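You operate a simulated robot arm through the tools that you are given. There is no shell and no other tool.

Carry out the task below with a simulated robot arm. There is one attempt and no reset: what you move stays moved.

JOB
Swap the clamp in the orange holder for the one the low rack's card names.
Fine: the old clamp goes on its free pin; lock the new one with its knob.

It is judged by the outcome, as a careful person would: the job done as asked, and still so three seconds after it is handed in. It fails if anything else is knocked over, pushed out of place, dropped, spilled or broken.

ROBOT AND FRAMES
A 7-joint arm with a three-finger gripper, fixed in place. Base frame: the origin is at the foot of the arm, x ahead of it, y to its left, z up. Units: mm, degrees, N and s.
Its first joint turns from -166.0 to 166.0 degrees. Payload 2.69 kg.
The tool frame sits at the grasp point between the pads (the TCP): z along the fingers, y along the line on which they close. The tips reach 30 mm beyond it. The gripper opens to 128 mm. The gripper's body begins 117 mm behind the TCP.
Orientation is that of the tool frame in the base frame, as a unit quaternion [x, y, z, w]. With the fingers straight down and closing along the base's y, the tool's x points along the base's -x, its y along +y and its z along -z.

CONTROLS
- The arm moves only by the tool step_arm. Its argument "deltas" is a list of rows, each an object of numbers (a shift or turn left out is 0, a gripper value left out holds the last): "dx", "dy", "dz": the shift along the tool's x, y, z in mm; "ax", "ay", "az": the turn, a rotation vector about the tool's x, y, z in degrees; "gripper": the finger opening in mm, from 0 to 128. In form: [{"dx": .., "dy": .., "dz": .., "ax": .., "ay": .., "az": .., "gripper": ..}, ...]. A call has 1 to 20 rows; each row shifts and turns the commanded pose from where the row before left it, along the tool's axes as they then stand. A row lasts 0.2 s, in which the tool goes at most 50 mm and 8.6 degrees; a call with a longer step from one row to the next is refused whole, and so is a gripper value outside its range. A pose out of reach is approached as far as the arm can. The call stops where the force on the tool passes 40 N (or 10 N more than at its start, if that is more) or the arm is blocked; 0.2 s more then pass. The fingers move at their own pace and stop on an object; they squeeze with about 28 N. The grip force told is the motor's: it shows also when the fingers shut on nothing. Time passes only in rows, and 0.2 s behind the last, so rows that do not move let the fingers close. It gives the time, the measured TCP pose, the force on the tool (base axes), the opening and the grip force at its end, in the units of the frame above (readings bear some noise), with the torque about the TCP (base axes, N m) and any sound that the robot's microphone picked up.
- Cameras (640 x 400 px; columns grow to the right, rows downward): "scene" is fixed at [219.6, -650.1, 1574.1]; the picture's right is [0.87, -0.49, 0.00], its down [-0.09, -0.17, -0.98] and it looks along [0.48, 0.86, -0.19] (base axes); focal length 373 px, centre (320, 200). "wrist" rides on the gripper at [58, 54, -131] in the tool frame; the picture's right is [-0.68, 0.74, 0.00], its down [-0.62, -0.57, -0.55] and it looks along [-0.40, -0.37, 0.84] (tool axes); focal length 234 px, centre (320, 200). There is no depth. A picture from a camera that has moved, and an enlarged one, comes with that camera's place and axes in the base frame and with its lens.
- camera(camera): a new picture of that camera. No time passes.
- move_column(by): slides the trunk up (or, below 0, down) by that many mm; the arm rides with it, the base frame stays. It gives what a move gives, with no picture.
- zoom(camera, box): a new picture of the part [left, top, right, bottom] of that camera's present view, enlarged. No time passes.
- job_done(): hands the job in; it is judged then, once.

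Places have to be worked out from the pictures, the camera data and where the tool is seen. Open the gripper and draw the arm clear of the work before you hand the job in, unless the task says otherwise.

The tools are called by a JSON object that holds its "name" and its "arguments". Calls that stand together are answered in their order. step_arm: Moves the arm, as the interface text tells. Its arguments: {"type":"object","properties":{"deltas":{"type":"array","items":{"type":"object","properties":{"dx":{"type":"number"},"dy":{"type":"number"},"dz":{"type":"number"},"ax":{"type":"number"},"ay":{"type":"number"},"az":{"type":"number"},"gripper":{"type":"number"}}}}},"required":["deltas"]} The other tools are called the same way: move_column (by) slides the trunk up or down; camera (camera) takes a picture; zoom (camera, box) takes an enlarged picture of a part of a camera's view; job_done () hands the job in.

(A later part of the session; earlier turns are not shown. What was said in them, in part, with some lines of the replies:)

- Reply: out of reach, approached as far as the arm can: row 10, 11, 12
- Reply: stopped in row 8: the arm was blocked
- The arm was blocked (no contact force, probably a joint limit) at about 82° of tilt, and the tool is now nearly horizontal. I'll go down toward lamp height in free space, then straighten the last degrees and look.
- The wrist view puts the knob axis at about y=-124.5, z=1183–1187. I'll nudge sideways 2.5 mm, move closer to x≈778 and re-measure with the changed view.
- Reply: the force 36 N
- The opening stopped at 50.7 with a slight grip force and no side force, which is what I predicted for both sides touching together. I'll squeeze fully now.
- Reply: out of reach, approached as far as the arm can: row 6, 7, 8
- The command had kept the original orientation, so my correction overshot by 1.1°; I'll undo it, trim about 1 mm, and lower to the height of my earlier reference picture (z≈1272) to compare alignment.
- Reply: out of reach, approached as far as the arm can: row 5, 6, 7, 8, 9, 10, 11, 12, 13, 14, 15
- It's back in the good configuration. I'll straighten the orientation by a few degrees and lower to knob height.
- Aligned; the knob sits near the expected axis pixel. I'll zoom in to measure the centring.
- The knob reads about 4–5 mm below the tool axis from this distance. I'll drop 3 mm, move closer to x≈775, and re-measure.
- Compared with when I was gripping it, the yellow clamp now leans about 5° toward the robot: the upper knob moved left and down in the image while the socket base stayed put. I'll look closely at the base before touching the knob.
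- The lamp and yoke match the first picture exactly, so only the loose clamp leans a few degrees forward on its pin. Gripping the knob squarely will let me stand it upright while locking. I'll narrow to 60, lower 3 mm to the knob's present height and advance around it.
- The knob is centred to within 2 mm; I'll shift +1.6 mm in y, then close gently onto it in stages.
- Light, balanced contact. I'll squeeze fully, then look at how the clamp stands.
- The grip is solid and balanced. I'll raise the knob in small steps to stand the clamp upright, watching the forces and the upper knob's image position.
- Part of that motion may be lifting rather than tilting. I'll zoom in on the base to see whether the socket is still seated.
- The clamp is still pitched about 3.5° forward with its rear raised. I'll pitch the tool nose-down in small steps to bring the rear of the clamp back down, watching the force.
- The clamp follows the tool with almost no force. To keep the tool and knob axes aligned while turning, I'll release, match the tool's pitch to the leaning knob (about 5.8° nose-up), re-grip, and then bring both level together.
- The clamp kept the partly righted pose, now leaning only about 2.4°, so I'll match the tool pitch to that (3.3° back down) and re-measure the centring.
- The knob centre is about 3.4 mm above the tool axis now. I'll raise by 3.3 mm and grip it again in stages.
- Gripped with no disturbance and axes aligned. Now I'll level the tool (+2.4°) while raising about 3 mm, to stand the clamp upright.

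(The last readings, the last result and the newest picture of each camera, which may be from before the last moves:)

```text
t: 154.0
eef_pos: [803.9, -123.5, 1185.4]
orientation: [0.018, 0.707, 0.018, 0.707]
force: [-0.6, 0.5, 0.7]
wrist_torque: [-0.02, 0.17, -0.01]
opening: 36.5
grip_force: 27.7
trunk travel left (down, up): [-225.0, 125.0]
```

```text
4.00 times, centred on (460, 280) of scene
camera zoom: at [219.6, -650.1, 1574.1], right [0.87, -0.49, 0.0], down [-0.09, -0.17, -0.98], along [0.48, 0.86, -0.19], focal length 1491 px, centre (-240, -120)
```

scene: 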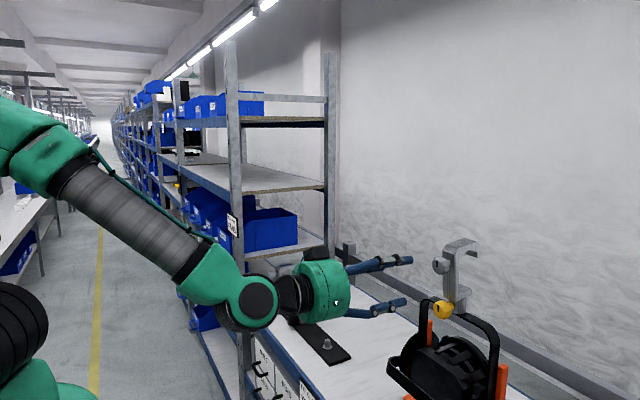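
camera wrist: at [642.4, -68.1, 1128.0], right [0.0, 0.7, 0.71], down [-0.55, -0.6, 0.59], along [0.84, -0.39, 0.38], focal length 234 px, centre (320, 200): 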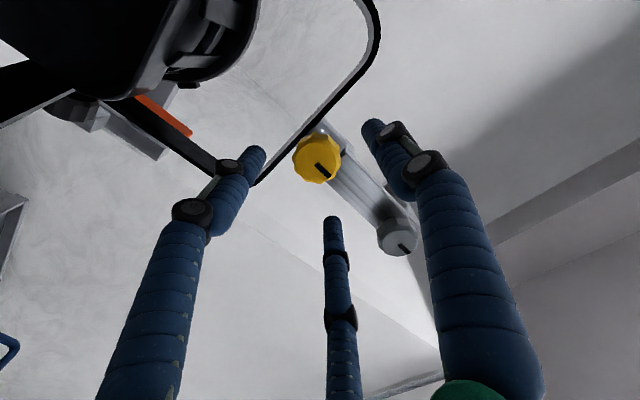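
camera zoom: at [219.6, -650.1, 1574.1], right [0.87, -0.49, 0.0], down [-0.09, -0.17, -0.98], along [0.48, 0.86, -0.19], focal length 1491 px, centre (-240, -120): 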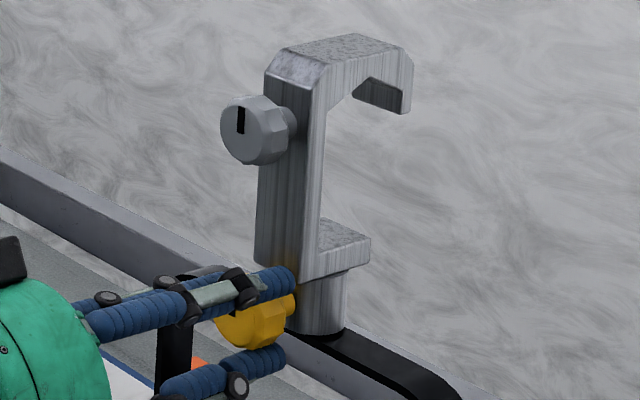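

The clamp is nearly upright now, with about 1.5° of lean left and its rear 1–2 mm high. I'll add a final small pitch and check again.

{"name": "step_arm", "arguments": {"deltas": [{"dx": -0.4, "ay": 0.8}, {"dx": -0.3, "ay": 0.7}, {"dx": 0}]}}

{"name": "zoom", "arguments": {"camera": "scene", "box": [425, 285, 481, 325]}}

{"name": "zoom", "arguments": {"camera": "scene", "box": [420, 230, 500, 330]}}

```text
t: 154.8
eef_pos: [803.7, -122.9, 1185.0]
orientation: [0.019, 0.716, 0.018, 0.697]
force: [0.4, -0.1, -0.5]
wrist_torque: [0.0, 0.12, -0.03]
opening: 36.6
grip_force: 27.9
trunk travel left (down, up): [-225.0, 125.0]
```

```text
10.00 times, centred on (453, 305) of scene
camera zoom: at [219.6, -650.1, 1574.1], right [0.87, -0.49, 0.0], down [-0.09, -0.17, -0.98], along [0.48, 0.86, -0.19], focal length 3727 px, centre (-1010, -850)
```

zoom: 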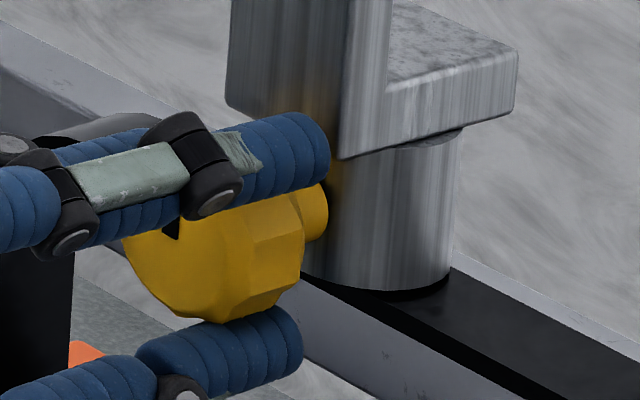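

```text
4.00 times, centred on (460, 280) of scene
camera zoom: at [219.6, -650.1, 1574.1], right [0.87, -0.49, 0.0], down [-0.09, -0.17, -0.98], along [0.48, 0.86, -0.19], focal length 1491 px, centre (-240, -120)
```

zoom: 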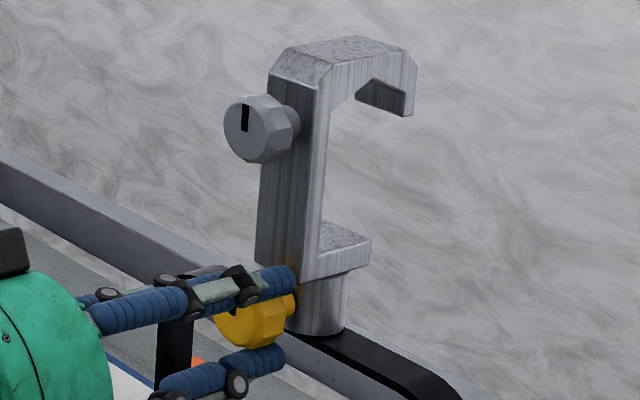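

The yellow clamp now matches the original clamp's upright image position to within about 1 mm, with no residual force. I'll turn the knob clockwise (positive az) in small steps and watch the torque.

{"name": "step_arm", "arguments": {"deltas": [{"az": 4}, {"az": 4}, {"az": 4}, {"az": 4}, {"az": 4}]}}

{"name": "zoom", "arguments": {"camera": "scene", "box": [420, 230, 500, 330]}}

{"name": "zoom", "arguments": {"camera": "wrist", "box": [230, 90, 410, 230]}}

```text
t: 156.0
eef_pos: [803.8, -123.7, 1186.6]
orientation: [0.144, 0.702, 0.139, 0.684]
force: [2.9, -0.5, 2.4]
wrist_torque: [-0.03, -0.23, 0.01]
opening: 36.4
grip_force: 27.8
trunk travel left (down, up): [-225.0, 125.0]
```

```text
4.00 times, centred on (460, 280) of scene
camera zoom: at [219.6, -650.1, 1574.1], right [0.87, -0.49, 0.0], down [-0.09, -0.17, -0.98], along [0.48, 0.86, -0.19], focal length 1491 px, centre (-240, -120)
```

zoom: 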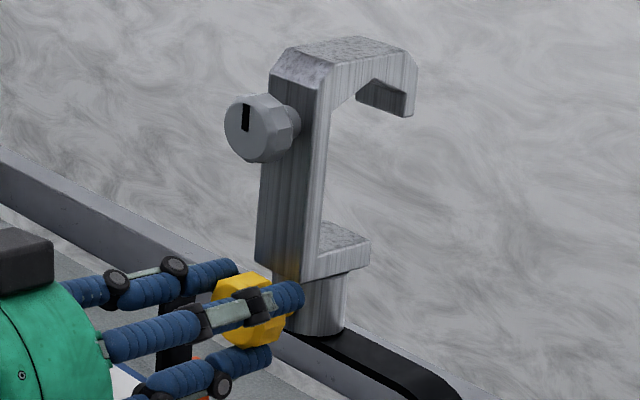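

```text
2.86 times, centred on (320, 160) of wrist
camera zoom: at [670.7, -51.2, 1155.6], right [0.02, 0.41, 0.91], down [-0.54, -0.76, 0.36], along [0.84, -0.5, 0.21], focal length 669 px, centre (320, 314)
```

zoom: 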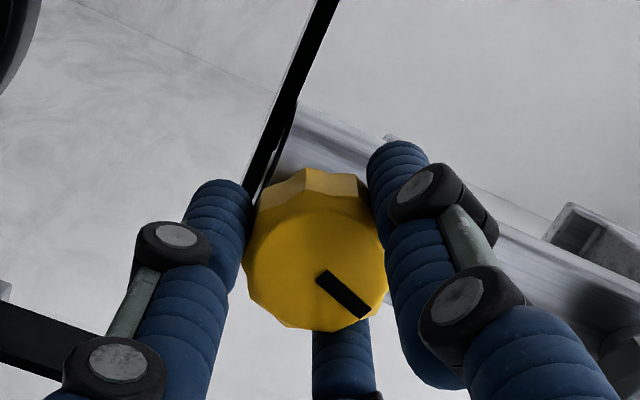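

The knob turns with the hand and the clamp stays upright. I'll continue clockwise.

{"name": "step_arm", "arguments": {"deltas": [{"az": 5}, {"az": 5}, {"az": 5}, {"az": 5}, {"az": 5}, {"az": 5}, {"az": 5}, {"az": 5}]}}

{"name": "zoom", "arguments": {"camera": "scene", "box": [420, 230, 500, 330]}}

{"name": "zoom", "arguments": {"camera": "wrist", "box": [230, 90, 410, 230]}}

```text
t: 157.8
eef_pos: [803.0, -124.0, 1185.8]
orientation: [0.375, 0.61, 0.365, 0.595]
force: [-0.3, 3.4, 5.4]
wrist_torque: [0.0, -0.39, 0.18]
opening: 36.5
grip_force: 27.7
trunk travel left (down, up): [-225.0, 125.0]
```

```text
4.00 times, centred on (460, 280) of scene
camera zoom: at [219.6, -650.1, 1574.1], right [0.87, -0.49, 0.0], down [-0.09, -0.17, -0.98], along [0.48, 0.86, -0.19], focal length 1491 px, centre (-240, -120)
```

zoom: 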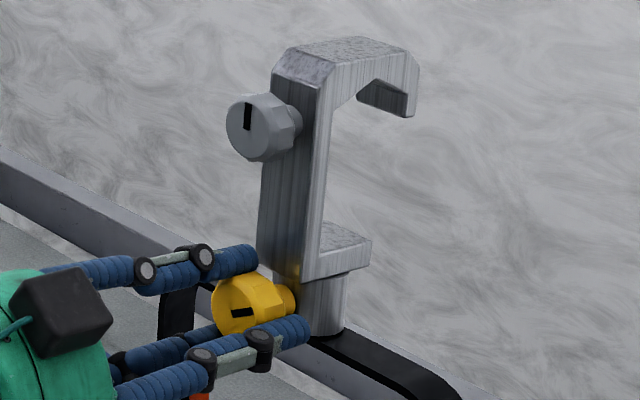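

```text
2.86 times, centred on (320, 160) of wrist
camera zoom: at [672.1, -47.4, 1210.1], right [0.02, -0.27, 0.96], down [-0.55, -0.8, -0.21], along [0.83, -0.53, -0.17], focal length 669 px, centre (320, 314)
```

zoom: 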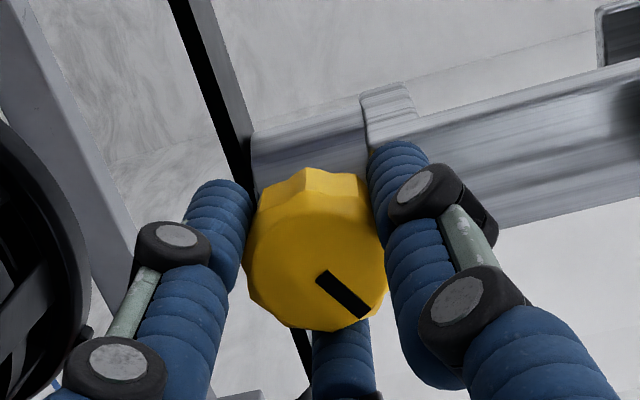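

60° turned with a small +5 N upward and +3 N side load. I'll ease the tool about 0.7 mm that way and continue clockwise past a quarter turn.

{"name": "step_arm", "arguments": {"deltas": [{"dy": 0.7}, {"az": 5}, {"az": 5}, {"az": 5}, {"az": 5}, {"az": 5}, {"az": 5}]}}

{"name": "zoom", "arguments": {"camera": "scene", "box": [420, 230, 500, 330]}}

{"name": "zoom", "arguments": {"camera": "wrist", "box": [230, 90, 410, 230]}}

```text
t: 159.4
eef_pos: [804.7, -123.8, 1186.4]
orientation: [0.52, 0.492, 0.506, 0.48]
force: [4.7, -0.6, 0.3]
wrist_torque: [-0.02, -0.2, -0.05]
opening: 36.3
grip_force: 27.7
trunk travel left (down, up): [-225.0, 125.0]
```

```text
4.00 times, centred on (460, 280) of scene
camera zoom: at [219.6, -650.1, 1574.1], right [0.87, -0.49, 0.0], down [-0.09, -0.17, -0.98], along [0.48, 0.86, -0.19], focal length 1491 px, centre (-240, -120)
```

zoom: 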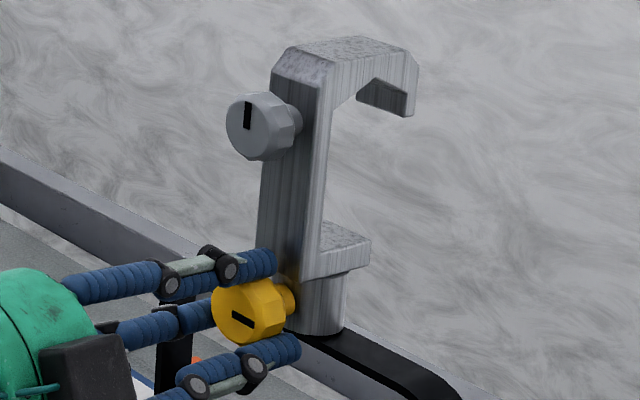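

```text
2.86 times, centred on (320, 160) of wrist
camera zoom: at [673.2, -67.9, 1245.6], right [0.02, -0.72, 0.7], down [-0.56, -0.58, -0.58], along [0.83, -0.38, -0.41], focal length 669 px, centre (320, 314)
```

zoom: 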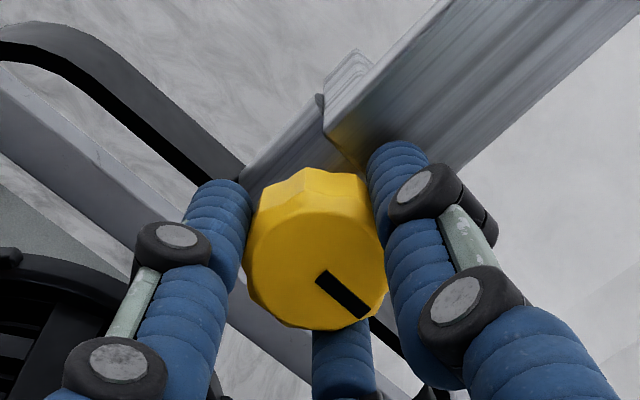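

90° turned with no noticeable axial torque yet. I'll keep turning clockwise and watch for a stop.

{"name": "step_arm", "arguments": {"deltas": [{"az": 5}, {"az": 5}, {"az": 5}, {"az": 5}, {"az": 5}, {"az": 5}]}}

{"name": "zoom", "arguments": {"camera": "wrist", "box": [230, 90, 410, 230]}}

{"name": "zoom", "arguments": {"camera": "scene", "box": [420, 230, 500, 330]}}

```text
t: 160.8
eef_pos: [804.1, -123.2, 1187.9]
orientation: [0.63, 0.341, 0.614, 0.332]
force: [2.0, -7.7, 3.5]
wrist_torque: [-0.01, -0.27, -0.45]
opening: 36.4
grip_force: 27.8
trunk travel left (down, up): [-225.0, 125.0]
```

```text
2.86 times, centred on (320, 160) of wrist
camera zoom: at [673.8, -103.5, 1266.0], right [0.01, -0.97, 0.25], down [-0.57, -0.21, -0.8], along [0.82, -0.14, -0.55], focal length 669 px, centre (320, 314)
```

zoom: 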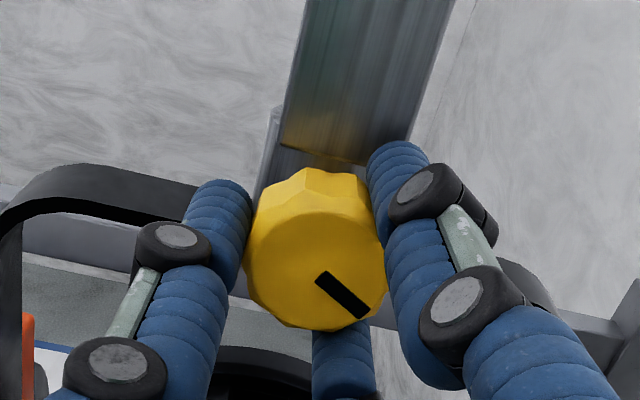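

```text
4.00 times, centred on (460, 280) of scene
camera zoom: at [219.6, -650.1, 1574.1], right [0.87, -0.49, 0.0], down [-0.09, -0.17, -0.98], along [0.48, 0.86, -0.19], focal length 1491 px, centre (-240, -120)
```

zoom: 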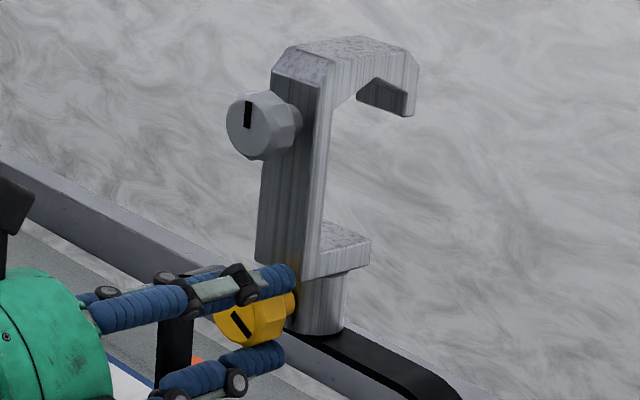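

120° turned. Lateral loads now build up to about 8 N while the clamp doesn't shift at all in the image, so it now resists where it moved freely before. I'll relieve the side load and turn a bit further.

{"name": "step_arm", "arguments": {"deltas": [{"dx": -0.43, "dy": 0.63}, {"az": 5}, {"az": 5}, {"az": 5}, {"az": 5}, {"az": 5}]}}

{"name": "zoom", "arguments": {"camera": "wrist", "box": [230, 90, 410, 230]}}

{"name": "zoom", "arguments": {"camera": "scene", "box": [420, 230, 500, 330]}}

```text
t: 162.2
eef_pos: [803.2, -123.8, 1187.2]
orientation: [0.689, 0.197, 0.671, 0.192]
force: [1.1, 0.7, 2.3]
wrist_torque: [-0.07, -0.29, 0.1]
opening: 36.1
grip_force: 28.0
trunk travel left (down, up): [-225.0, 125.0]
```

```text
2.86 times, centred on (320, 160) of wrist
camera zoom: at [673.5, -138.8, 1267.4], right [-0.01, -0.98, -0.18], down [-0.57, 0.15, -0.81], along [0.82, 0.1, -0.56], focal length 669 px, centre (320, 314)
```

zoom: 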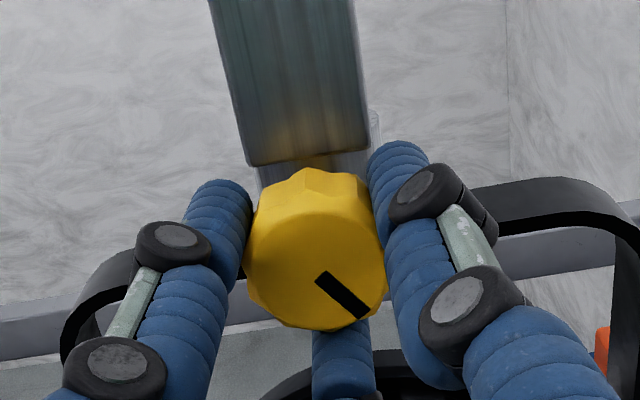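

```text
4.00 times, centred on (460, 280) of scene
camera zoom: at [219.6, -650.1, 1574.1], right [0.87, -0.49, 0.0], down [-0.09, -0.17, -0.98], along [0.48, 0.86, -0.19], focal length 1491 px, centre (-240, -120)
```

zoom: 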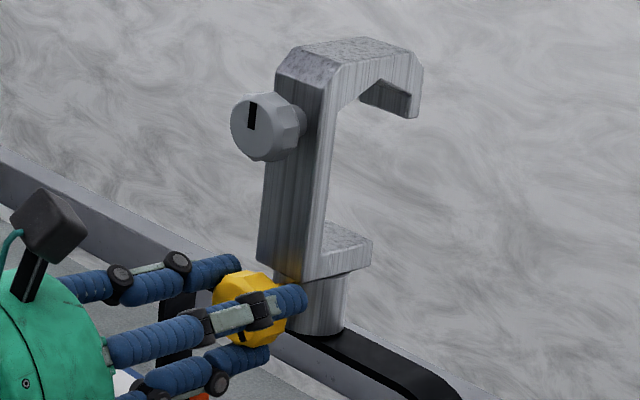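

At 145° the clamp's top shifted slightly when I relieved the load, so I'm not sure it is locked. I'll test it with a gentle 1.5 mm upward pull on the knob and look at the force.

{"name": "step_arm", "arguments": {"deltas": [{"dx": 0.65, "dy": 0.4}, {"dx": 0.65, "dy": 0.4}, {"dx": 0}]}}

{"name": "zoom", "arguments": {"camera": "scene", "box": [420, 230, 500, 330]}}

{"name": "zoom", "arguments": {"camera": "scene", "box": [425, 285, 481, 325]}}

```text
t: 163.0
eef_pos: [803.9, -124.2, 1187.6]
orientation: [0.689, 0.197, 0.671, 0.193]
force: [3.6, -1.1, -0.5]
wrist_torque: [-0.01, 0.08, 0.02]
opening: 36.4
grip_force: 28.1
trunk travel left (down, up): [-225.0, 125.0]
```

```text
4.00 times, centred on (460, 280) of scene
camera zoom: at [219.6, -650.1, 1574.1], right [0.87, -0.49, 0.0], down [-0.09, -0.17, -0.98], along [0.48, 0.86, -0.19], focal length 1491 px, centre (-240, -120)
```

zoom: 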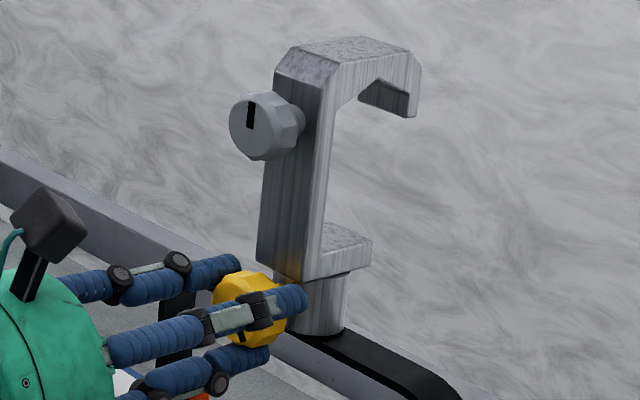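

```text
10.00 times, centred on (453, 305) of scene
camera zoom: at [219.6, -650.1, 1574.1], right [0.87, -0.49, 0.0], down [-0.09, -0.17, -0.98], along [0.48, 0.86, -0.19], focal length 3727 px, centre (-1010, -850)
```

zoom: 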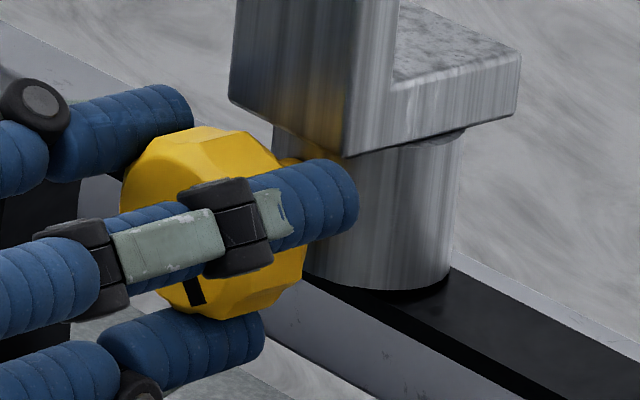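

The pull produced almost no force, so it isn't locked yet. I'll continue clockwise toward the wrist's limit, checking as I go.

{"name": "step_arm", "arguments": {"deltas": [{"dx": -0.6, "dy": -0.4}, {"az": 5}, {"az": 5}, {"az": 5}, {"az": 5}]}}

{"name": "zoom", "arguments": {"camera": "scene", "box": [420, 230, 500, 330]}}

{"name": "zoom", "arguments": {"camera": "wrist", "box": [230, 90, 410, 230]}}

```text
t: 164.2
eef_pos: [804.7, -123.9, 1187.0]
orientation: [0.712, 0.073, 0.694, 0.073]
force: [6.0, -3.3, -0.2]
wrist_torque: [-0.01, -0.04, -0.27]
opening: 36.5
grip_force: 28.0
trunk travel left (down, up): [-225.0, 125.0]
```

```text
4.00 times, centred on (460, 280) of scene
camera zoom: at [219.6, -650.1, 1574.1], right [0.87, -0.49, 0.0], down [-0.09, -0.17, -0.98], along [0.48, 0.86, -0.19], focal length 1491 px, centre (-240, -120)
```

zoom: 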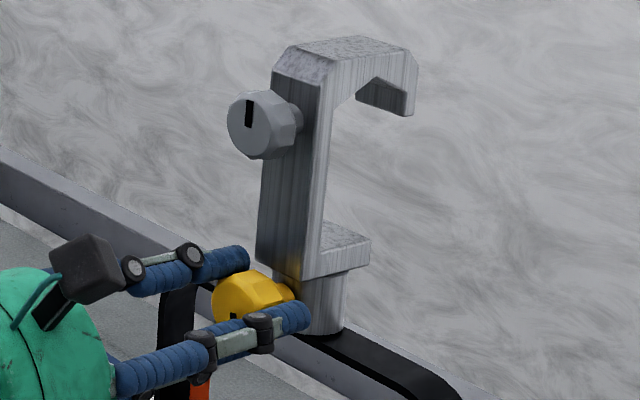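

```text
2.86 times, centred on (320, 160) of wrist
camera zoom: at [673.5, -164.1, 1257.8], right [-0.01, -0.86, -0.51], down [-0.57, 0.43, -0.7], along [0.82, 0.28, -0.49], focal length 669 px, centre (320, 314)
```

zoom: 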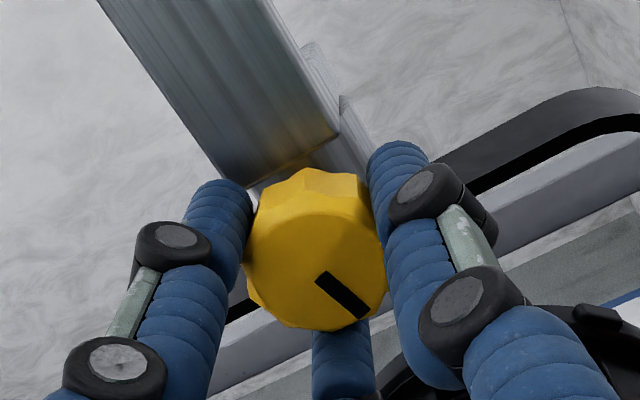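

165° turned. I'll take the last 11° available and repeat the gentle pull test before deciding whether to re-grip for more turn.

{"name": "step_arm", "arguments": {"deltas": [{"az": 4}, {"az": 4}, {"az": 3}, {"dx": 0}]}}

{"name": "step_arm", "arguments": {"deltas": [{"dx": 0.8}, {"dx": 0.8}, {"dx": 0}]}}

{"name": "zoom", "arguments": {"camera": "scene", "box": [420, 230, 500, 330]}}

```text
t: 165.2
eef_pos: [805.0, -123.8, 1186.4]
orientation: [0.716, 0.006, 0.698, 0.006]
force: [-0.3, -4.8, 0.1]
wrist_torque: [-0.02, 0.11, -0.2]
opening: 36.3
grip_force: 28.2
trunk travel left (down, up): [-225.0, 125.0]
```

```text
t: 166.0
eef_pos: [804.6, -124.0, 1188.2]
orientation: [0.716, 0.005, 0.698, 0.007]
force: [-0.5, -3.0, -0.6]
wrist_torque: [-0.02, 0.24, -0.19]
opening: 36.4
grip_force: 27.9
trunk travel left (down, up): [-225.0, 125.0]
```

```text
4.00 times, centred on (460, 280) of scene
camera zoom: at [219.6, -650.1, 1574.1], right [0.87, -0.49, 0.0], down [-0.09, -0.17, -0.98], along [0.48, 0.86, -0.19], focal length 1491 px, centre (-240, -120)
```

zoom: 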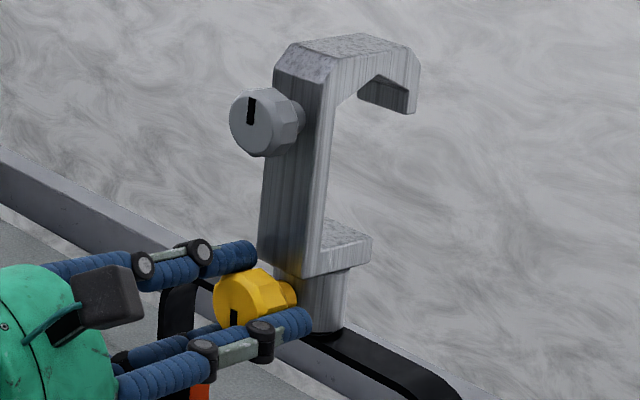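

The clamp still lifts about 1 mm with no resistance, so more clockwise turn is needed. I'll lower it back onto the seat, open around the knob without retreating, and wind the tool back to roll≈0 for another stroke.

{"name": "step_arm", "arguments": {"deltas": [{"dx": -0.8}, {"dx": -0.8}, {"dx": -0.5}, {"gripper": 42}, {"gripper": 50}, {"gripper": 64}, {"gripper": 64}]}}

{"name": "zoom", "arguments": {"camera": "scene", "box": [420, 230, 500, 330]}}

{"name": "zoom", "arguments": {"camera": "wrist", "box": [230, 90, 410, 230]}}

```text
t: 167.6
eef_pos: [804.2, -122.8, 1188.1]
orientation: [0.716, 0.006, 0.698, 0.007]
force: [-0.3, 0.3, 0.7]
wrist_torque: [0.04, -0.01, -0.02]
opening: 63.8
grip_force: 0.1
trunk travel left (down, up): [-225.0, 125.0]
```

```text
4.00 times, centred on (460, 280) of scene
camera zoom: at [219.6, -650.1, 1574.1], right [0.87, -0.49, 0.0], down [-0.09, -0.17, -0.98], along [0.48, 0.86, -0.19], focal length 1491 px, centre (-240, -120)
```

zoom: 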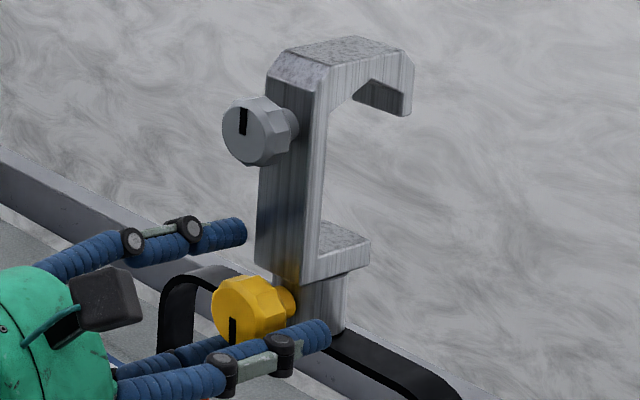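

```text
2.86 times, centred on (320, 160) of wrist
camera zoom: at [673.6, -176.0, 1249.1], right [-0.02, -0.75, -0.66], down [-0.56, 0.56, -0.61], along [0.83, 0.36, -0.43], focal length 669 px, centre (320, 314)
```

zoom: 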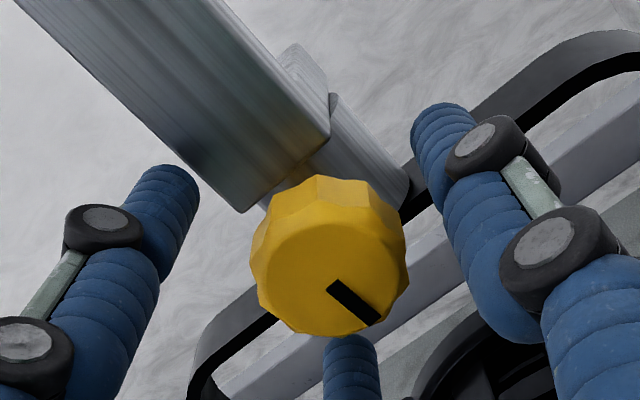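

Released, the clamp stays almost upright. I'll centre on the knob (2.2 mm down, 1.3 mm sideways), then wind the open hand back around it by 176°.

{"name": "step_arm", "arguments": {"deltas": [{"dx": -2.2, "dy": 1.3}, {"az": -8}, {"az": -8.4}, {"az": -8.4}, {"az": -8.4}, {"az": -8.4}, {"az": -8.4}, {"az": -8.4}, {"az": -8.4}, {"az": -8.4}, {"az": -8.4}, {"az": -8.4}]}}

{"name": "step_arm", "arguments": {"deltas": [{"az": -8.4}, {"az": -8.4}, {"az": -8.4}, {"az": -8.4}, {"az": -8.4}, {"az": -8.4}, {"az": -8.4}, {"az": -8.4}, {"az": -8.4}, {"az": -8.4}, {"az": 0}]}}

{"name": "zoom", "arguments": {"camera": "wrist", "box": [230, 90, 410, 230]}}

{"name": "zoom", "arguments": {"camera": "scene", "box": [420, 230, 500, 330]}}

```text
t: 170.2
eef_pos: [804.1, -124.5, 1185.7]
orientation: [0.493, 0.519, 0.48, 0.507]
force: [-0.2, 0.7, -0.7]
wrist_torque: [0.02, 0.02, 0.01]
opening: 64.0
grip_force: 0.0
trunk travel left (down, up): [-225.0, 125.0]
```

```text
t: 172.6
eef_pos: [804.4, -123.8, 1184.7]
orientation: [0.019, 0.716, 0.017, 0.698]
force: [0.5, 0.0, 0.4]
wrist_torque: [0.02, -0.01, 0.01]
opening: 64.1
grip_force: 0.1
trunk travel left (down, up): [-225.0, 125.0]
```

```text
2.86 times, centred on (320, 160) of wrist
camera zoom: at [670.4, -67.6, 1131.5], right [0.02, 0.7, 0.71], down [-0.53, -0.6, 0.6], along [0.85, -0.39, 0.36], focal length 669 px, centre (320, 314)
```

zoom: 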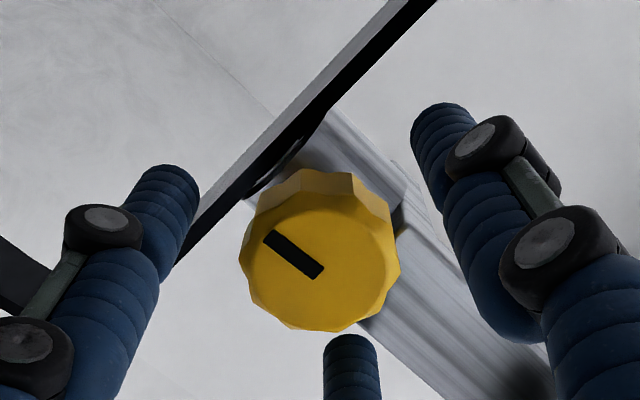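

```text
4.00 times, centred on (460, 280) of scene
camera zoom: at [219.6, -650.1, 1574.1], right [0.87, -0.49, 0.0], down [-0.09, -0.17, -0.98], along [0.48, 0.86, -0.19], focal length 1491 px, centre (-240, -120)
```

zoom: 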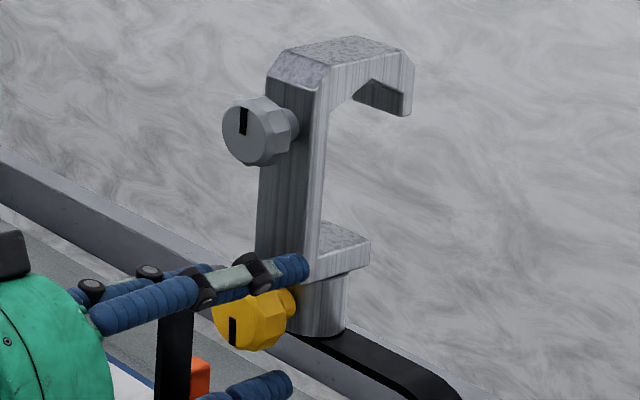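

The hand is back at roll≈0, well centred around the knob (mark now pointing down). I'll level the pitch slightly, trim, and grip again for the second stroke.

{"name": "step_arm", "arguments": {"deltas": [{"dx": 0.8, "dy": 0.7, "ay": -2}, {"gripper": 50}, {"gripper": 44}, {"gripper": 41}, {"gripper": 39}, {"gripper": 38}, {"gripper": 30}, {"gripper": 10}, {"gripper": 0}, {"gripper": 0}]}}

{"name": "step_arm", "arguments": {"deltas": [{"ay": 1}, {"dx": 0}]}}

{"name": "zoom", "arguments": {"camera": "scene", "box": [420, 230, 500, 330]}}

{"name": "zoom", "arguments": {"camera": "scene", "box": [425, 285, 481, 325]}}

```text
t: 174.8
eef_pos: [804.4, -124.1, 1184.1]
orientation: [0.019, 0.704, 0.018, 0.71]
force: [0.4, 0.3, -0.6]
wrist_torque: [-0.01, 0.04, 0.04]
opening: 36.4
grip_force: 27.9
trunk travel left (down, up): [-225.0, 125.0]
```

```text
t: 175.4
eef_pos: [804.1, -123.0, 1185.3]
orientation: [0.019, 0.709, 0.017, 0.705]
force: [1.0, 0.3, 3.4]
wrist_torque: [0.0, -0.3, -0.03]
opening: 36.8
grip_force: 27.5
trunk travel left (down, up): [-225.0, 125.0]
```

```text
4.00 times, centred on (460, 280) of scene
camera zoom: at [219.6, -650.1, 1574.1], right [0.87, -0.49, 0.0], down [-0.09, -0.17, -0.98], along [0.48, 0.86, -0.19], focal length 1491 px, centre (-240, -120)
```

zoom: 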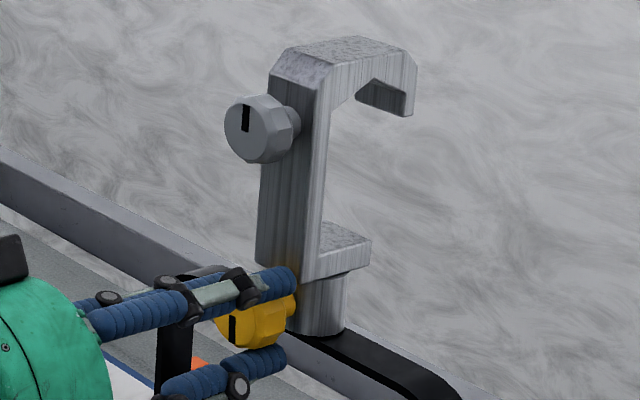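

```text
10.00 times, centred on (453, 305) of scene
camera zoom: at [219.6, -650.1, 1574.1], right [0.87, -0.49, 0.0], down [-0.09, -0.17, -0.98], along [0.48, 0.86, -0.19], focal length 3727 px, centre (-1010, -850)
```

zoom: 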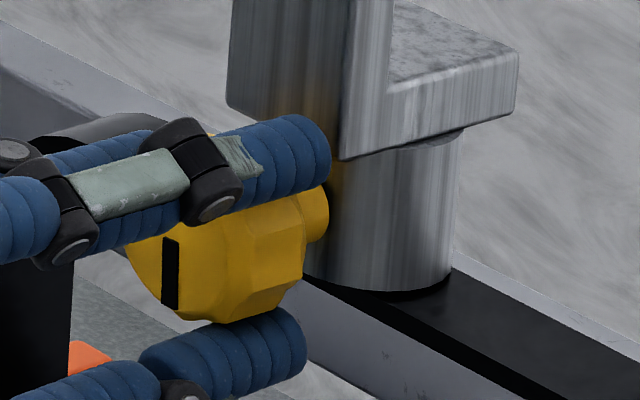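

The clamp is upright and lightly pressed onto its seat. I'll begin the second clockwise stroke.

{"name": "step_arm", "arguments": {"deltas": [{"az": 5}, {"az": 5}, {"az": 5}, {"az": 5}, {"az": 5}, {"az": 5}, {"az": 5}, {"az": 5}]}}

{"name": "zoom", "arguments": {"camera": "scene", "box": [420, 230, 500, 330]}}

{"name": "step_arm", "arguments": {"deltas": [{"az": 5}, {"az": 5}, {"az": 5}, {"az": 5}, {"az": 5}, {"az": 5}, {"az": 5}, {"az": 5}]}}

{"name": "zoom", "arguments": {"camera": "scene", "box": [420, 230, 500, 330]}}

{"name": "zoom", "arguments": {"camera": "wrist", "box": [230, 90, 410, 230]}}

```text
t: 177.2
eef_pos: [804.0, -124.0, 1186.3]
orientation: [0.261, 0.66, 0.258, 0.656]
force: [0.9, 0.3, 10.4]
wrist_torque: [-0.01, -0.87, 0.05]
opening: 36.4
grip_force: 28.2
trunk travel left (down, up): [-225.0, 125.0]
```

```text
4.00 times, centred on (460, 280) of scene
camera zoom: at [219.6, -650.1, 1574.1], right [0.87, -0.49, 0.0], down [-0.09, -0.17, -0.98], along [0.48, 0.86, -0.19], focal length 1491 px, centre (-240, -120)
```

zoom: 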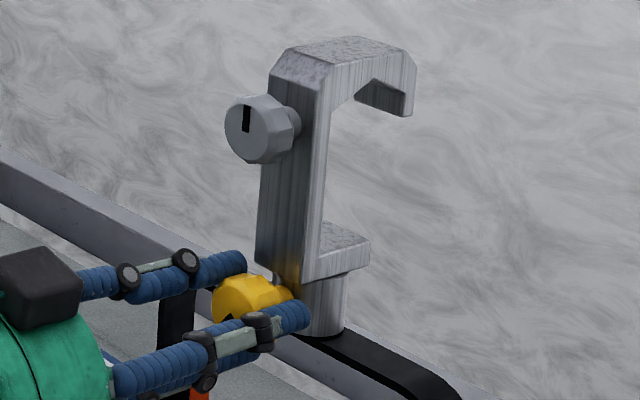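

```text
t: 179.0
eef_pos: [803.3, -124.2, 1184.3]
orientation: [0.472, 0.531, 0.467, 0.527]
force: [-3.1, -0.9, 8.8]
wrist_torque: [-0.05, -0.72, -0.04]
opening: 36.2
grip_force: 27.7
trunk travel left (down, up): [-225.0, 125.0]
```

```text
4.00 times, centred on (460, 280) of scene
camera zoom: at [219.6, -650.1, 1574.1], right [0.87, -0.49, 0.0], down [-0.09, -0.17, -0.98], along [0.48, 0.86, -0.19], focal length 1491 px, centre (-240, -120)
```

zoom: 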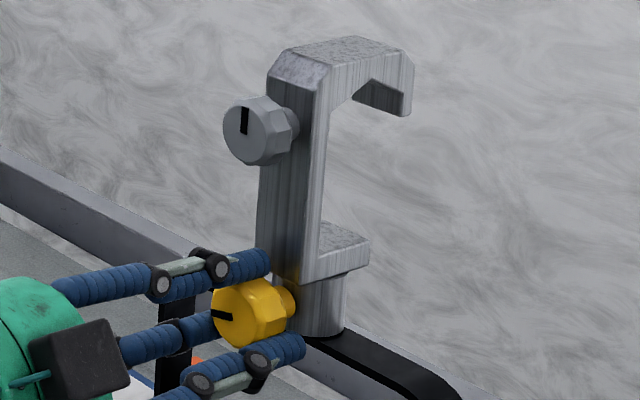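

```text
2.86 times, centred on (320, 160) of wrist
camera zoom: at [671.6, -59.6, 1230.9], right [0.01, -0.58, 0.81], down [-0.55, -0.68, -0.48], along [0.83, -0.45, -0.33], focal length 669 px, centre (320, 314)
```

zoom: 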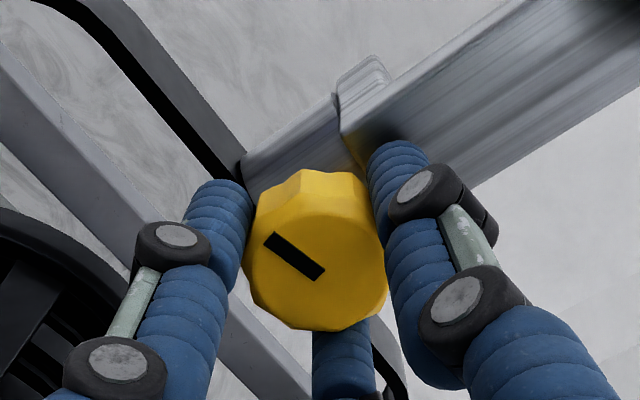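

256° in total so far. I'll test again with a 2 mm upward pull on the knob.

{"name": "step_arm", "arguments": {"deltas": [{"dy": 1}, {"dy": 1}, {"dy": 0}]}}

{"name": "zoom", "arguments": {"camera": "scene", "box": [420, 230, 500, 330]}}

```text
t: 179.8
eef_pos: [804.6, -124.2, 1184.0]
orientation: [0.471, 0.532, 0.466, 0.527]
force: [-0.4, 0.0, -0.3]
wrist_torque: [0.0, -0.03, 0.0]
opening: 36.4
grip_force: 28.1
trunk travel left (down, up): [-225.0, 125.0]
```

```text
4.00 times, centred on (460, 280) of scene
camera zoom: at [219.6, -650.1, 1574.1], right [0.87, -0.49, 0.0], down [-0.09, -0.17, -0.98], along [0.48, 0.86, -0.19], focal length 1491 px, centre (-240, -120)
```

zoom: 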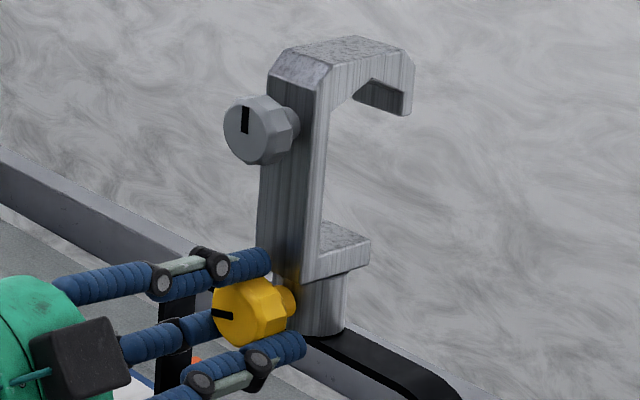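

The downward preload just vanished, so I need to pull slightly more to tell. Another 1.5 mm up.

{"name": "step_arm", "arguments": {"deltas": [{"dy": 0.8}, {"dy": 0.7}, {"dy": 0}]}}

{"name": "zoom", "arguments": {"camera": "scene", "box": [420, 230, 500, 330]}}

```text
t: 180.6
eef_pos: [804.1, -122.5, 1187.4]
orientation: [0.471, 0.531, 0.466, 0.528]
force: [-0.5, 0.6, -2.2]
wrist_torque: [-0.02, 0.15, -0.03]
opening: 36.3
grip_force: 27.7
trunk travel left (down, up): [-225.0, 125.0]
```

```text
4.00 times, centred on (460, 280) of scene
camera zoom: at [219.6, -650.1, 1574.1], right [0.87, -0.49, 0.0], down [-0.09, -0.17, -0.98], along [0.48, 0.86, -0.19], focal length 1491 px, centre (-240, -120)
```

zoom: 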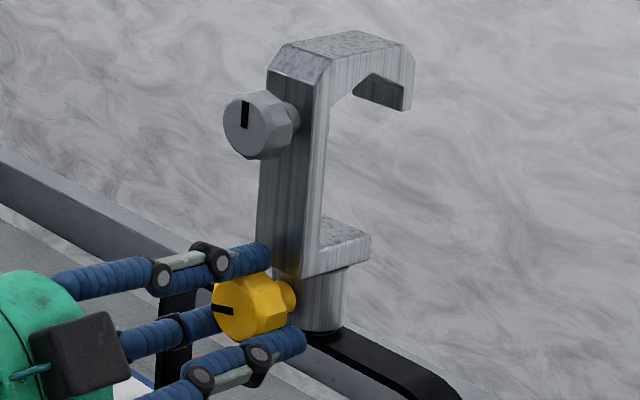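

It rose with only its own weight, so it's still loose after 256°. The knob evidently needs more turns; I'll lower it to the seat again and finish this stroke.

{"name": "step_arm", "arguments": {"deltas": [{"dy": -1}, {"dy": -1}, {"dy": -0.7}, {"az": 5}, {"az": 5}, {"az": 5}, {"az": 5}, {"az": 5}, {"az": 5}, {"az": 5}, {"az": 5}]}}

{"name": "step_arm", "arguments": {"deltas": [{"az": 5}, {"az": 5}, {"az": 5}, {"az": 5}, {"az": 5}, {"az": 5}, {"az": 5}, {"az": 5}, {"az": 5}, {"az": 5}, {"az": 4}]}}

{"name": "zoom", "arguments": {"camera": "wrist", "box": [230, 90, 410, 230]}}

{"name": "zoom", "arguments": {"camera": "scene", "box": [420, 230, 500, 330]}}

```text
t: 183.0
eef_pos: [804.9, -123.2, 1185.4]
orientation: [0.625, 0.339, 0.619, 0.335]
force: [1.1, -0.4, -1.8]
wrist_torque: [-0.01, 0.05, -0.02]
opening: 36.4
grip_force: 28.0
trunk travel left (down, up): [-225.0, 125.0]
```

```text
t: 185.4
eef_pos: [803.4, -123.1, 1184.7]
orientation: [0.71, 0.018, 0.704, 0.019]
force: [1.0, 1.5, 0.5]
wrist_torque: [0.01, 0.02, 0.01]
opening: 36.3
grip_force: 27.3
trunk travel left (down, up): [-225.0, 125.0]
```

```text
2.86 times, centred on (320, 160) of wrist
camera zoom: at [672.1, -174.6, 1246.4], right [-0.01, -0.77, -0.64], down [-0.55, 0.53, -0.64], along [0.83, 0.35, -0.43], focal length 669 px, centre (320, 314)
```

zoom: 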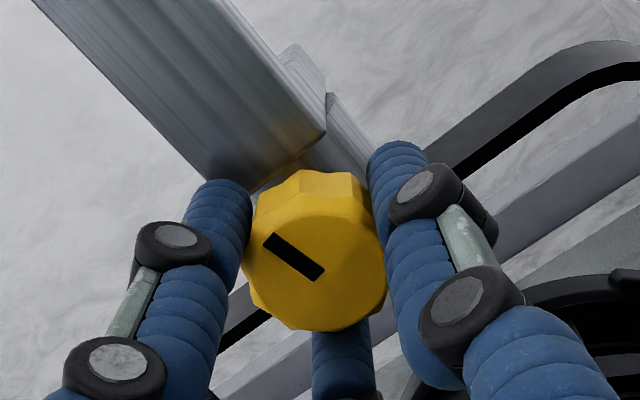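

```text
4.00 times, centred on (460, 280) of scene
camera zoom: at [219.6, -650.1, 1574.1], right [0.87, -0.49, 0.0], down [-0.09, -0.17, -0.98], along [0.48, 0.86, -0.19], focal length 1491 px, centre (-240, -120)
```

zoom: 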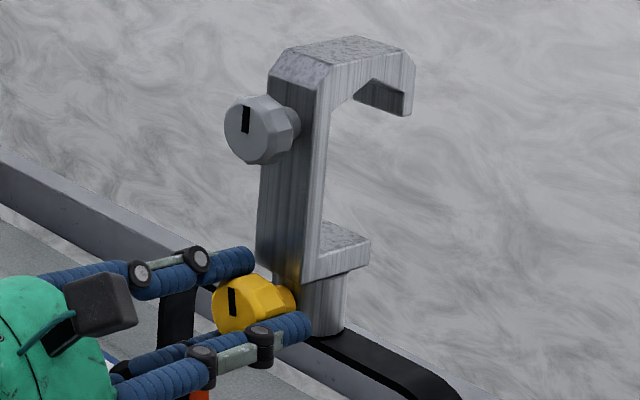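

A full turn (about 350°), mark up again, clamp upright with little force. Pull test again: 2 mm up.

{"name": "step_arm", "arguments": {"deltas": [{"dx": 1}, {"dx": 1}, {"dx": 0}]}}

{"name": "zoom", "arguments": {"camera": "scene", "box": [420, 230, 500, 330]}}

```text
t: 186.2
eef_pos: [804.3, -123.9, 1185.6]
orientation: [0.711, 0.018, 0.703, 0.018]
force: [0.4, 0.4, -7.3]
wrist_torque: [-0.03, 0.24, -0.03]
opening: 36.5
grip_force: 27.7
trunk travel left (down, up): [-225.0, 125.0]
```

```text
4.00 times, centred on (460, 280) of scene
camera zoom: at [219.6, -650.1, 1574.1], right [0.87, -0.49, 0.0], down [-0.09, -0.17, -0.98], along [0.48, 0.86, -0.19], focal length 1491 px, centre (-240, -120)
```

zoom: 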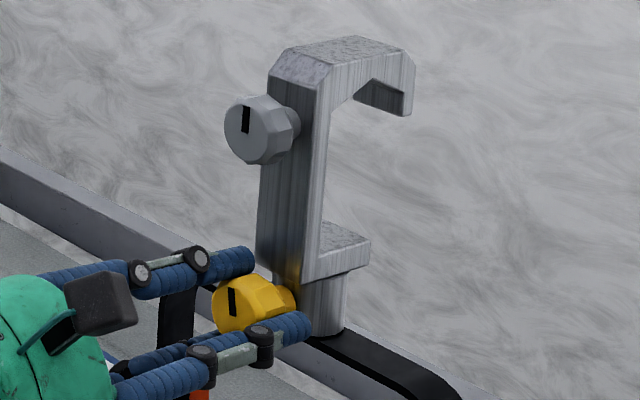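

Now the pull gives -7.3 N and the clamp hasn't budged in the image, so it's locked at about one full turn. One more 0.7 mm of pull to confirm the force keeps rising without motion.

{"name": "step_arm", "arguments": {"deltas": [{"dx": 0.7}, {"dx": 0}]}}

{"name": "zoom", "arguments": {"camera": "scene", "box": [420, 230, 500, 330]}}

{"name": "zoom", "arguments": {"camera": "scene", "box": [425, 285, 481, 325]}}

```text
t: 186.8
eef_pos: [804.6, -124.6, 1184.5]
orientation: [0.711, 0.017, 0.703, 0.02]
force: [-1.5, -2.7, -15.3]
wrist_torque: [-0.03, 0.47, -0.18]
opening: 36.3
grip_force: 27.3
trunk travel left (down, up): [-225.0, 125.0]
```

```text
4.00 times, centred on (460, 280) of scene
camera zoom: at [219.6, -650.1, 1574.1], right [0.87, -0.49, 0.0], down [-0.09, -0.17, -0.98], along [0.48, 0.86, -0.19], focal length 1491 px, centre (-240, -120)
```

zoom: 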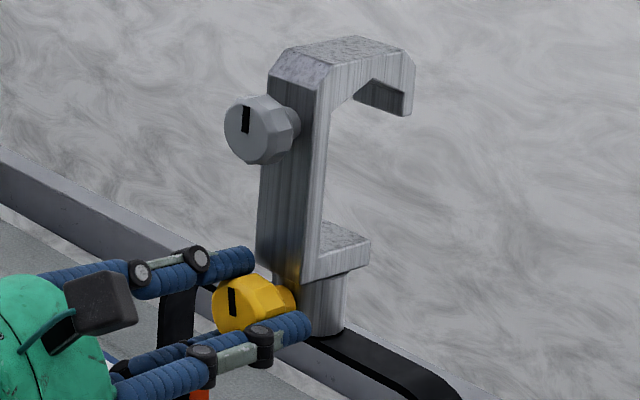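

```text
10.00 times, centred on (453, 305) of scene
camera zoom: at [219.6, -650.1, 1574.1], right [0.87, -0.49, 0.0], down [-0.09, -0.17, -0.98], along [0.48, 0.86, -0.19], focal length 3727 px, centre (-1010, -850)
```

zoom: 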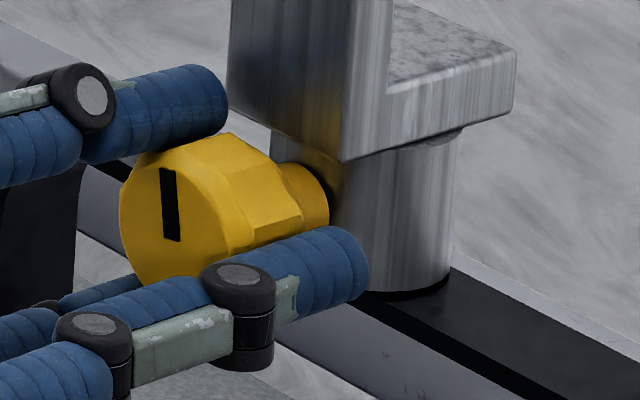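

It's locked: -15 N with the clamp not moving at all, and the knob's mark is straight up again exactly as the original's was. I'll relax the pull, nudge 3° more clockwise, then open and back straight off.

{"name": "step_arm", "arguments": {"deltas": [{"dx": -0.9}, {"dx": -0.9}, {"dx": -0.6}, {"az": 1.5}, {"az": 1.5}, {"dx": 0}]}}

{"name": "step_arm", "arguments": {"deltas": [{"gripper": 40}, {"gripper": 46}, {"gripper": 56}, {"gripper": 64}, {"gripper": 64}, {"dz": -10}, {"dz": -20}, {"dz": -25}, {"dz": -30}, {"dz": -30}, {"dz": -30}, {"dx": 0}]}}

{"name": "zoom", "arguments": {"camera": "scene", "box": [380, 220, 520, 400]}}

{"name": "camera", "arguments": {"camera": "wrist"}}

```text
t: 188.2
eef_pos: [804.2, -123.1, 1185.3]
orientation: [0.711, -0.001, 0.703, 0.001]
force: [-8.2, 2.8, -9.6]
wrist_torque: [-0.01, 0.31, 0.1]
opening: 36.3
grip_force: 27.9
trunk travel left (down, up): [-225.0, 125.0]
```

```text
t: 190.8
eef_pos: [657.4, -123.0, 1187.9]
orientation: [0.71, -0.001, 0.704, 0.001]
force: [0.3, 0.0, 0.0]
wrist_torque: [0.01, 0.0, 0.0]
opening: 63.8
grip_force: 0.1
trunk travel left (down, up): [-225.0, 125.0]
```

```text
2.22 times, centred on (450, 310) of scene
camera zoom: at [219.6, -650.1, 1574.1], right [0.87, -0.49, 0.0], down [-0.09, -0.17, -0.98], along [0.48, 0.86, -0.19], focal length 828 px, centre (31, -44)
```

zoom: 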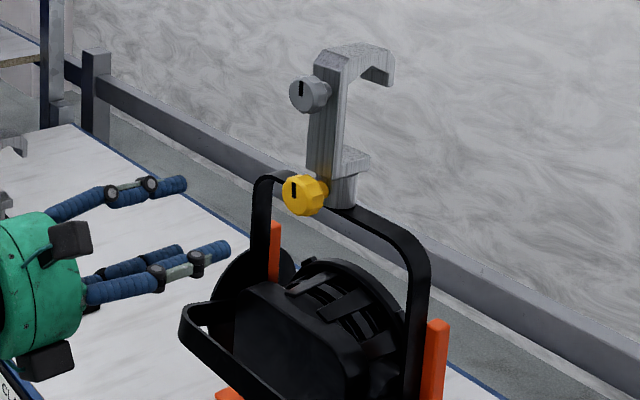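

```text
taken
camera wrist: at [526.4, -176.6, 1245.7], right [-0.01, -0.74, -0.68], down [-0.55, 0.57, -0.61], along [0.83, 0.37, -0.41], focal length 234 px, centre (320, 200)
```

wrist: 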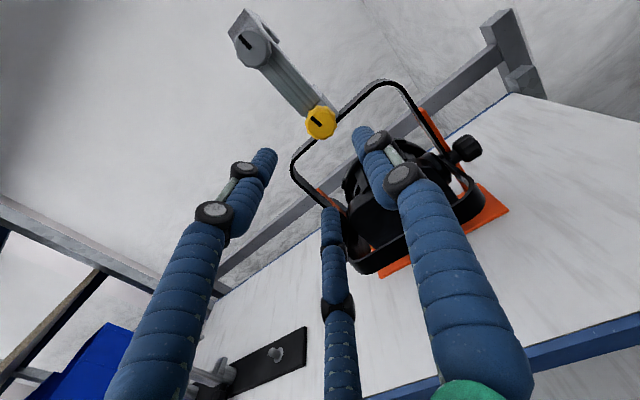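

The yellow clamp stands exactly as the original did, locked, and the lamp is unmoved. I'll draw the arm further back and up, open the gripper, and check the rack and the card once more.

{"name": "step_arm", "arguments": {"deltas": [{"dz": -25, "dx": 10, "gripper": 100}, {"dz": -25, "dx": 10}, {"dz": -25, "dx": 10}, {"dz": -25, "dx": 10}, {"dz": 0}]}}

{"name": "camera", "arguments": {"camera": "wrist"}}

{"name": "zoom", "arguments": {"camera": "scene", "box": [250, 230, 390, 370]}}

{"name": "camera", "arguments": {"camera": "scene"}}

```text
t: 192.0
eef_pos: [557.9, -123.1, 1226.6]
orientation: [0.71, -0.001, 0.704, 0.001]
force: [0.1, -0.1, 0.1]
wrist_torque: [-0.01, 0.01, 0.0]
opening: 100.3
grip_force: 0.0
trunk travel left (down, up): [-225.0, 125.0]
```

```text
taken
camera wrist: at [426.2, -177.5, 1285.6], right [-0.01, -0.74, -0.68], down [-0.55, 0.57, -0.61], along [0.83, 0.37, -0.41], focal length 234 px, centre (320, 200)
```

wrist: 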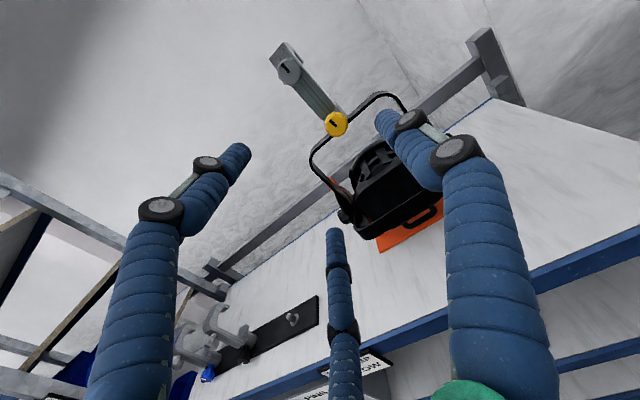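

```text
2.86 times, centred on (320, 300) of scene
camera zoom: at [219.6, -650.1, 1574.1], right [0.87, -0.49, 0.0], down [-0.09, -0.17, -0.98], along [0.48, 0.86, -0.19], focal length 1065 px, centre (320, -86)
```

zoom: 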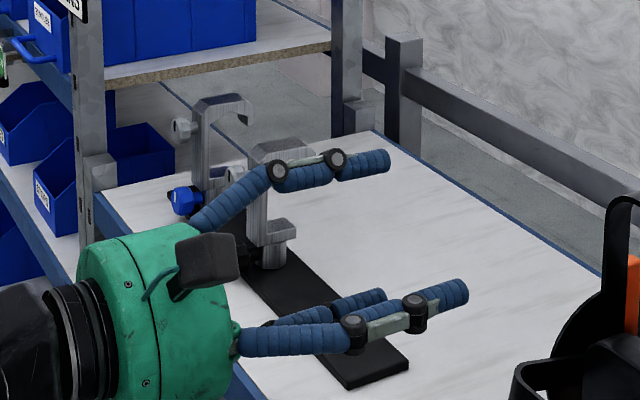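

```text
taken
```

scene: 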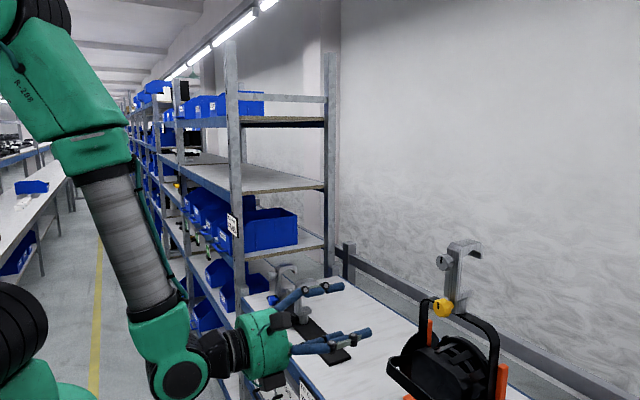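

The card is now visible from the wrist camera; I'll zoom in to read it and also look closely at the rack.

{"name": "zoom", "arguments": {"camera": "wrist", "box": [290, 330, 410, 400]}}

{"name": "zoom", "arguments": {"camera": "wrist", "box": [160, 270, 330, 400]}}

```text
5.33 times, centred on (350, 365) of wrist
camera zoom: at [426.2, -177.5, 1285.6], right [-0.01, -0.74, -0.68], down [-0.55, 0.57, -0.61], along [0.83, 0.37, -0.41], focal length 1249 px, centre (160, -680)
```

zoom: 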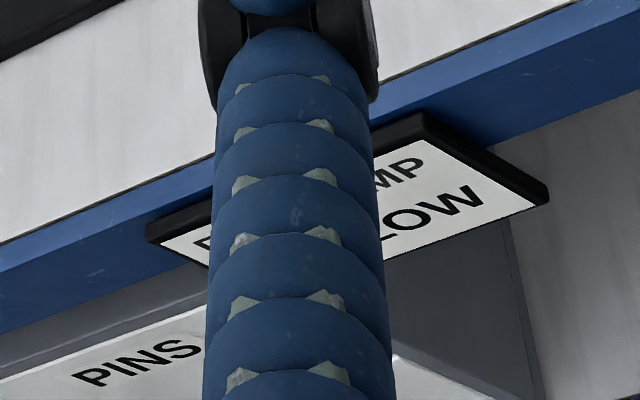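

```text
3.08 times, centred on (245, 335) of wrist
camera zoom: at [426.2, -177.5, 1285.6], right [-0.01, -0.74, -0.68], down [-0.55, 0.57, -0.61], along [0.83, 0.37, -0.41], focal length 720 px, centre (551, -215)
```

zoom: 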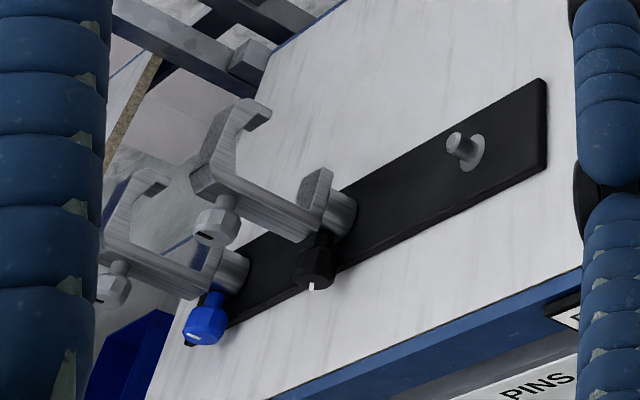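

The card reads "…MP / …LOW", i.e. FIT CLAMP YELLOW, which confirms the choice. The old black-knob clamp stands seated on the middle pin, the yellow one is locked on the lamp, the gripper is open and the arm is clear, so I'll hand in.

{"name": "job_done", "arguments": {}}

```text
The job is handed in.
```

The clamps are swapped. The yellow clamp is locked on the lamp in the orange holder, and the old black-knob clamp stands on the rack's free pin. The job is handed in; I haven't seen the judged result.

- **Card:** the low rack's card reads "FIT CLAMP YELLOW"; I pieced that together from two views and saw all but the middle letters.
- **Lock:** the yellow knob needed about one full clockwise turn. At two earlier checks (about 176° and 256°) the clamp still lifted freely. At about 350° a 15 N upward pull did not move it.
- **Old clamp:** it is fully seated and upright on the middle pin. I left its knob loosened, since the job only asked for it to go on the pin.
- **Contact on the way:** one gripper finger pressed the lamp's yoke with about 35 N during my first approach. I compared the pictures afterwards and neither the lamp nor the stand had moved.

The gripper is open and the arm is drawn back in front of the bench.
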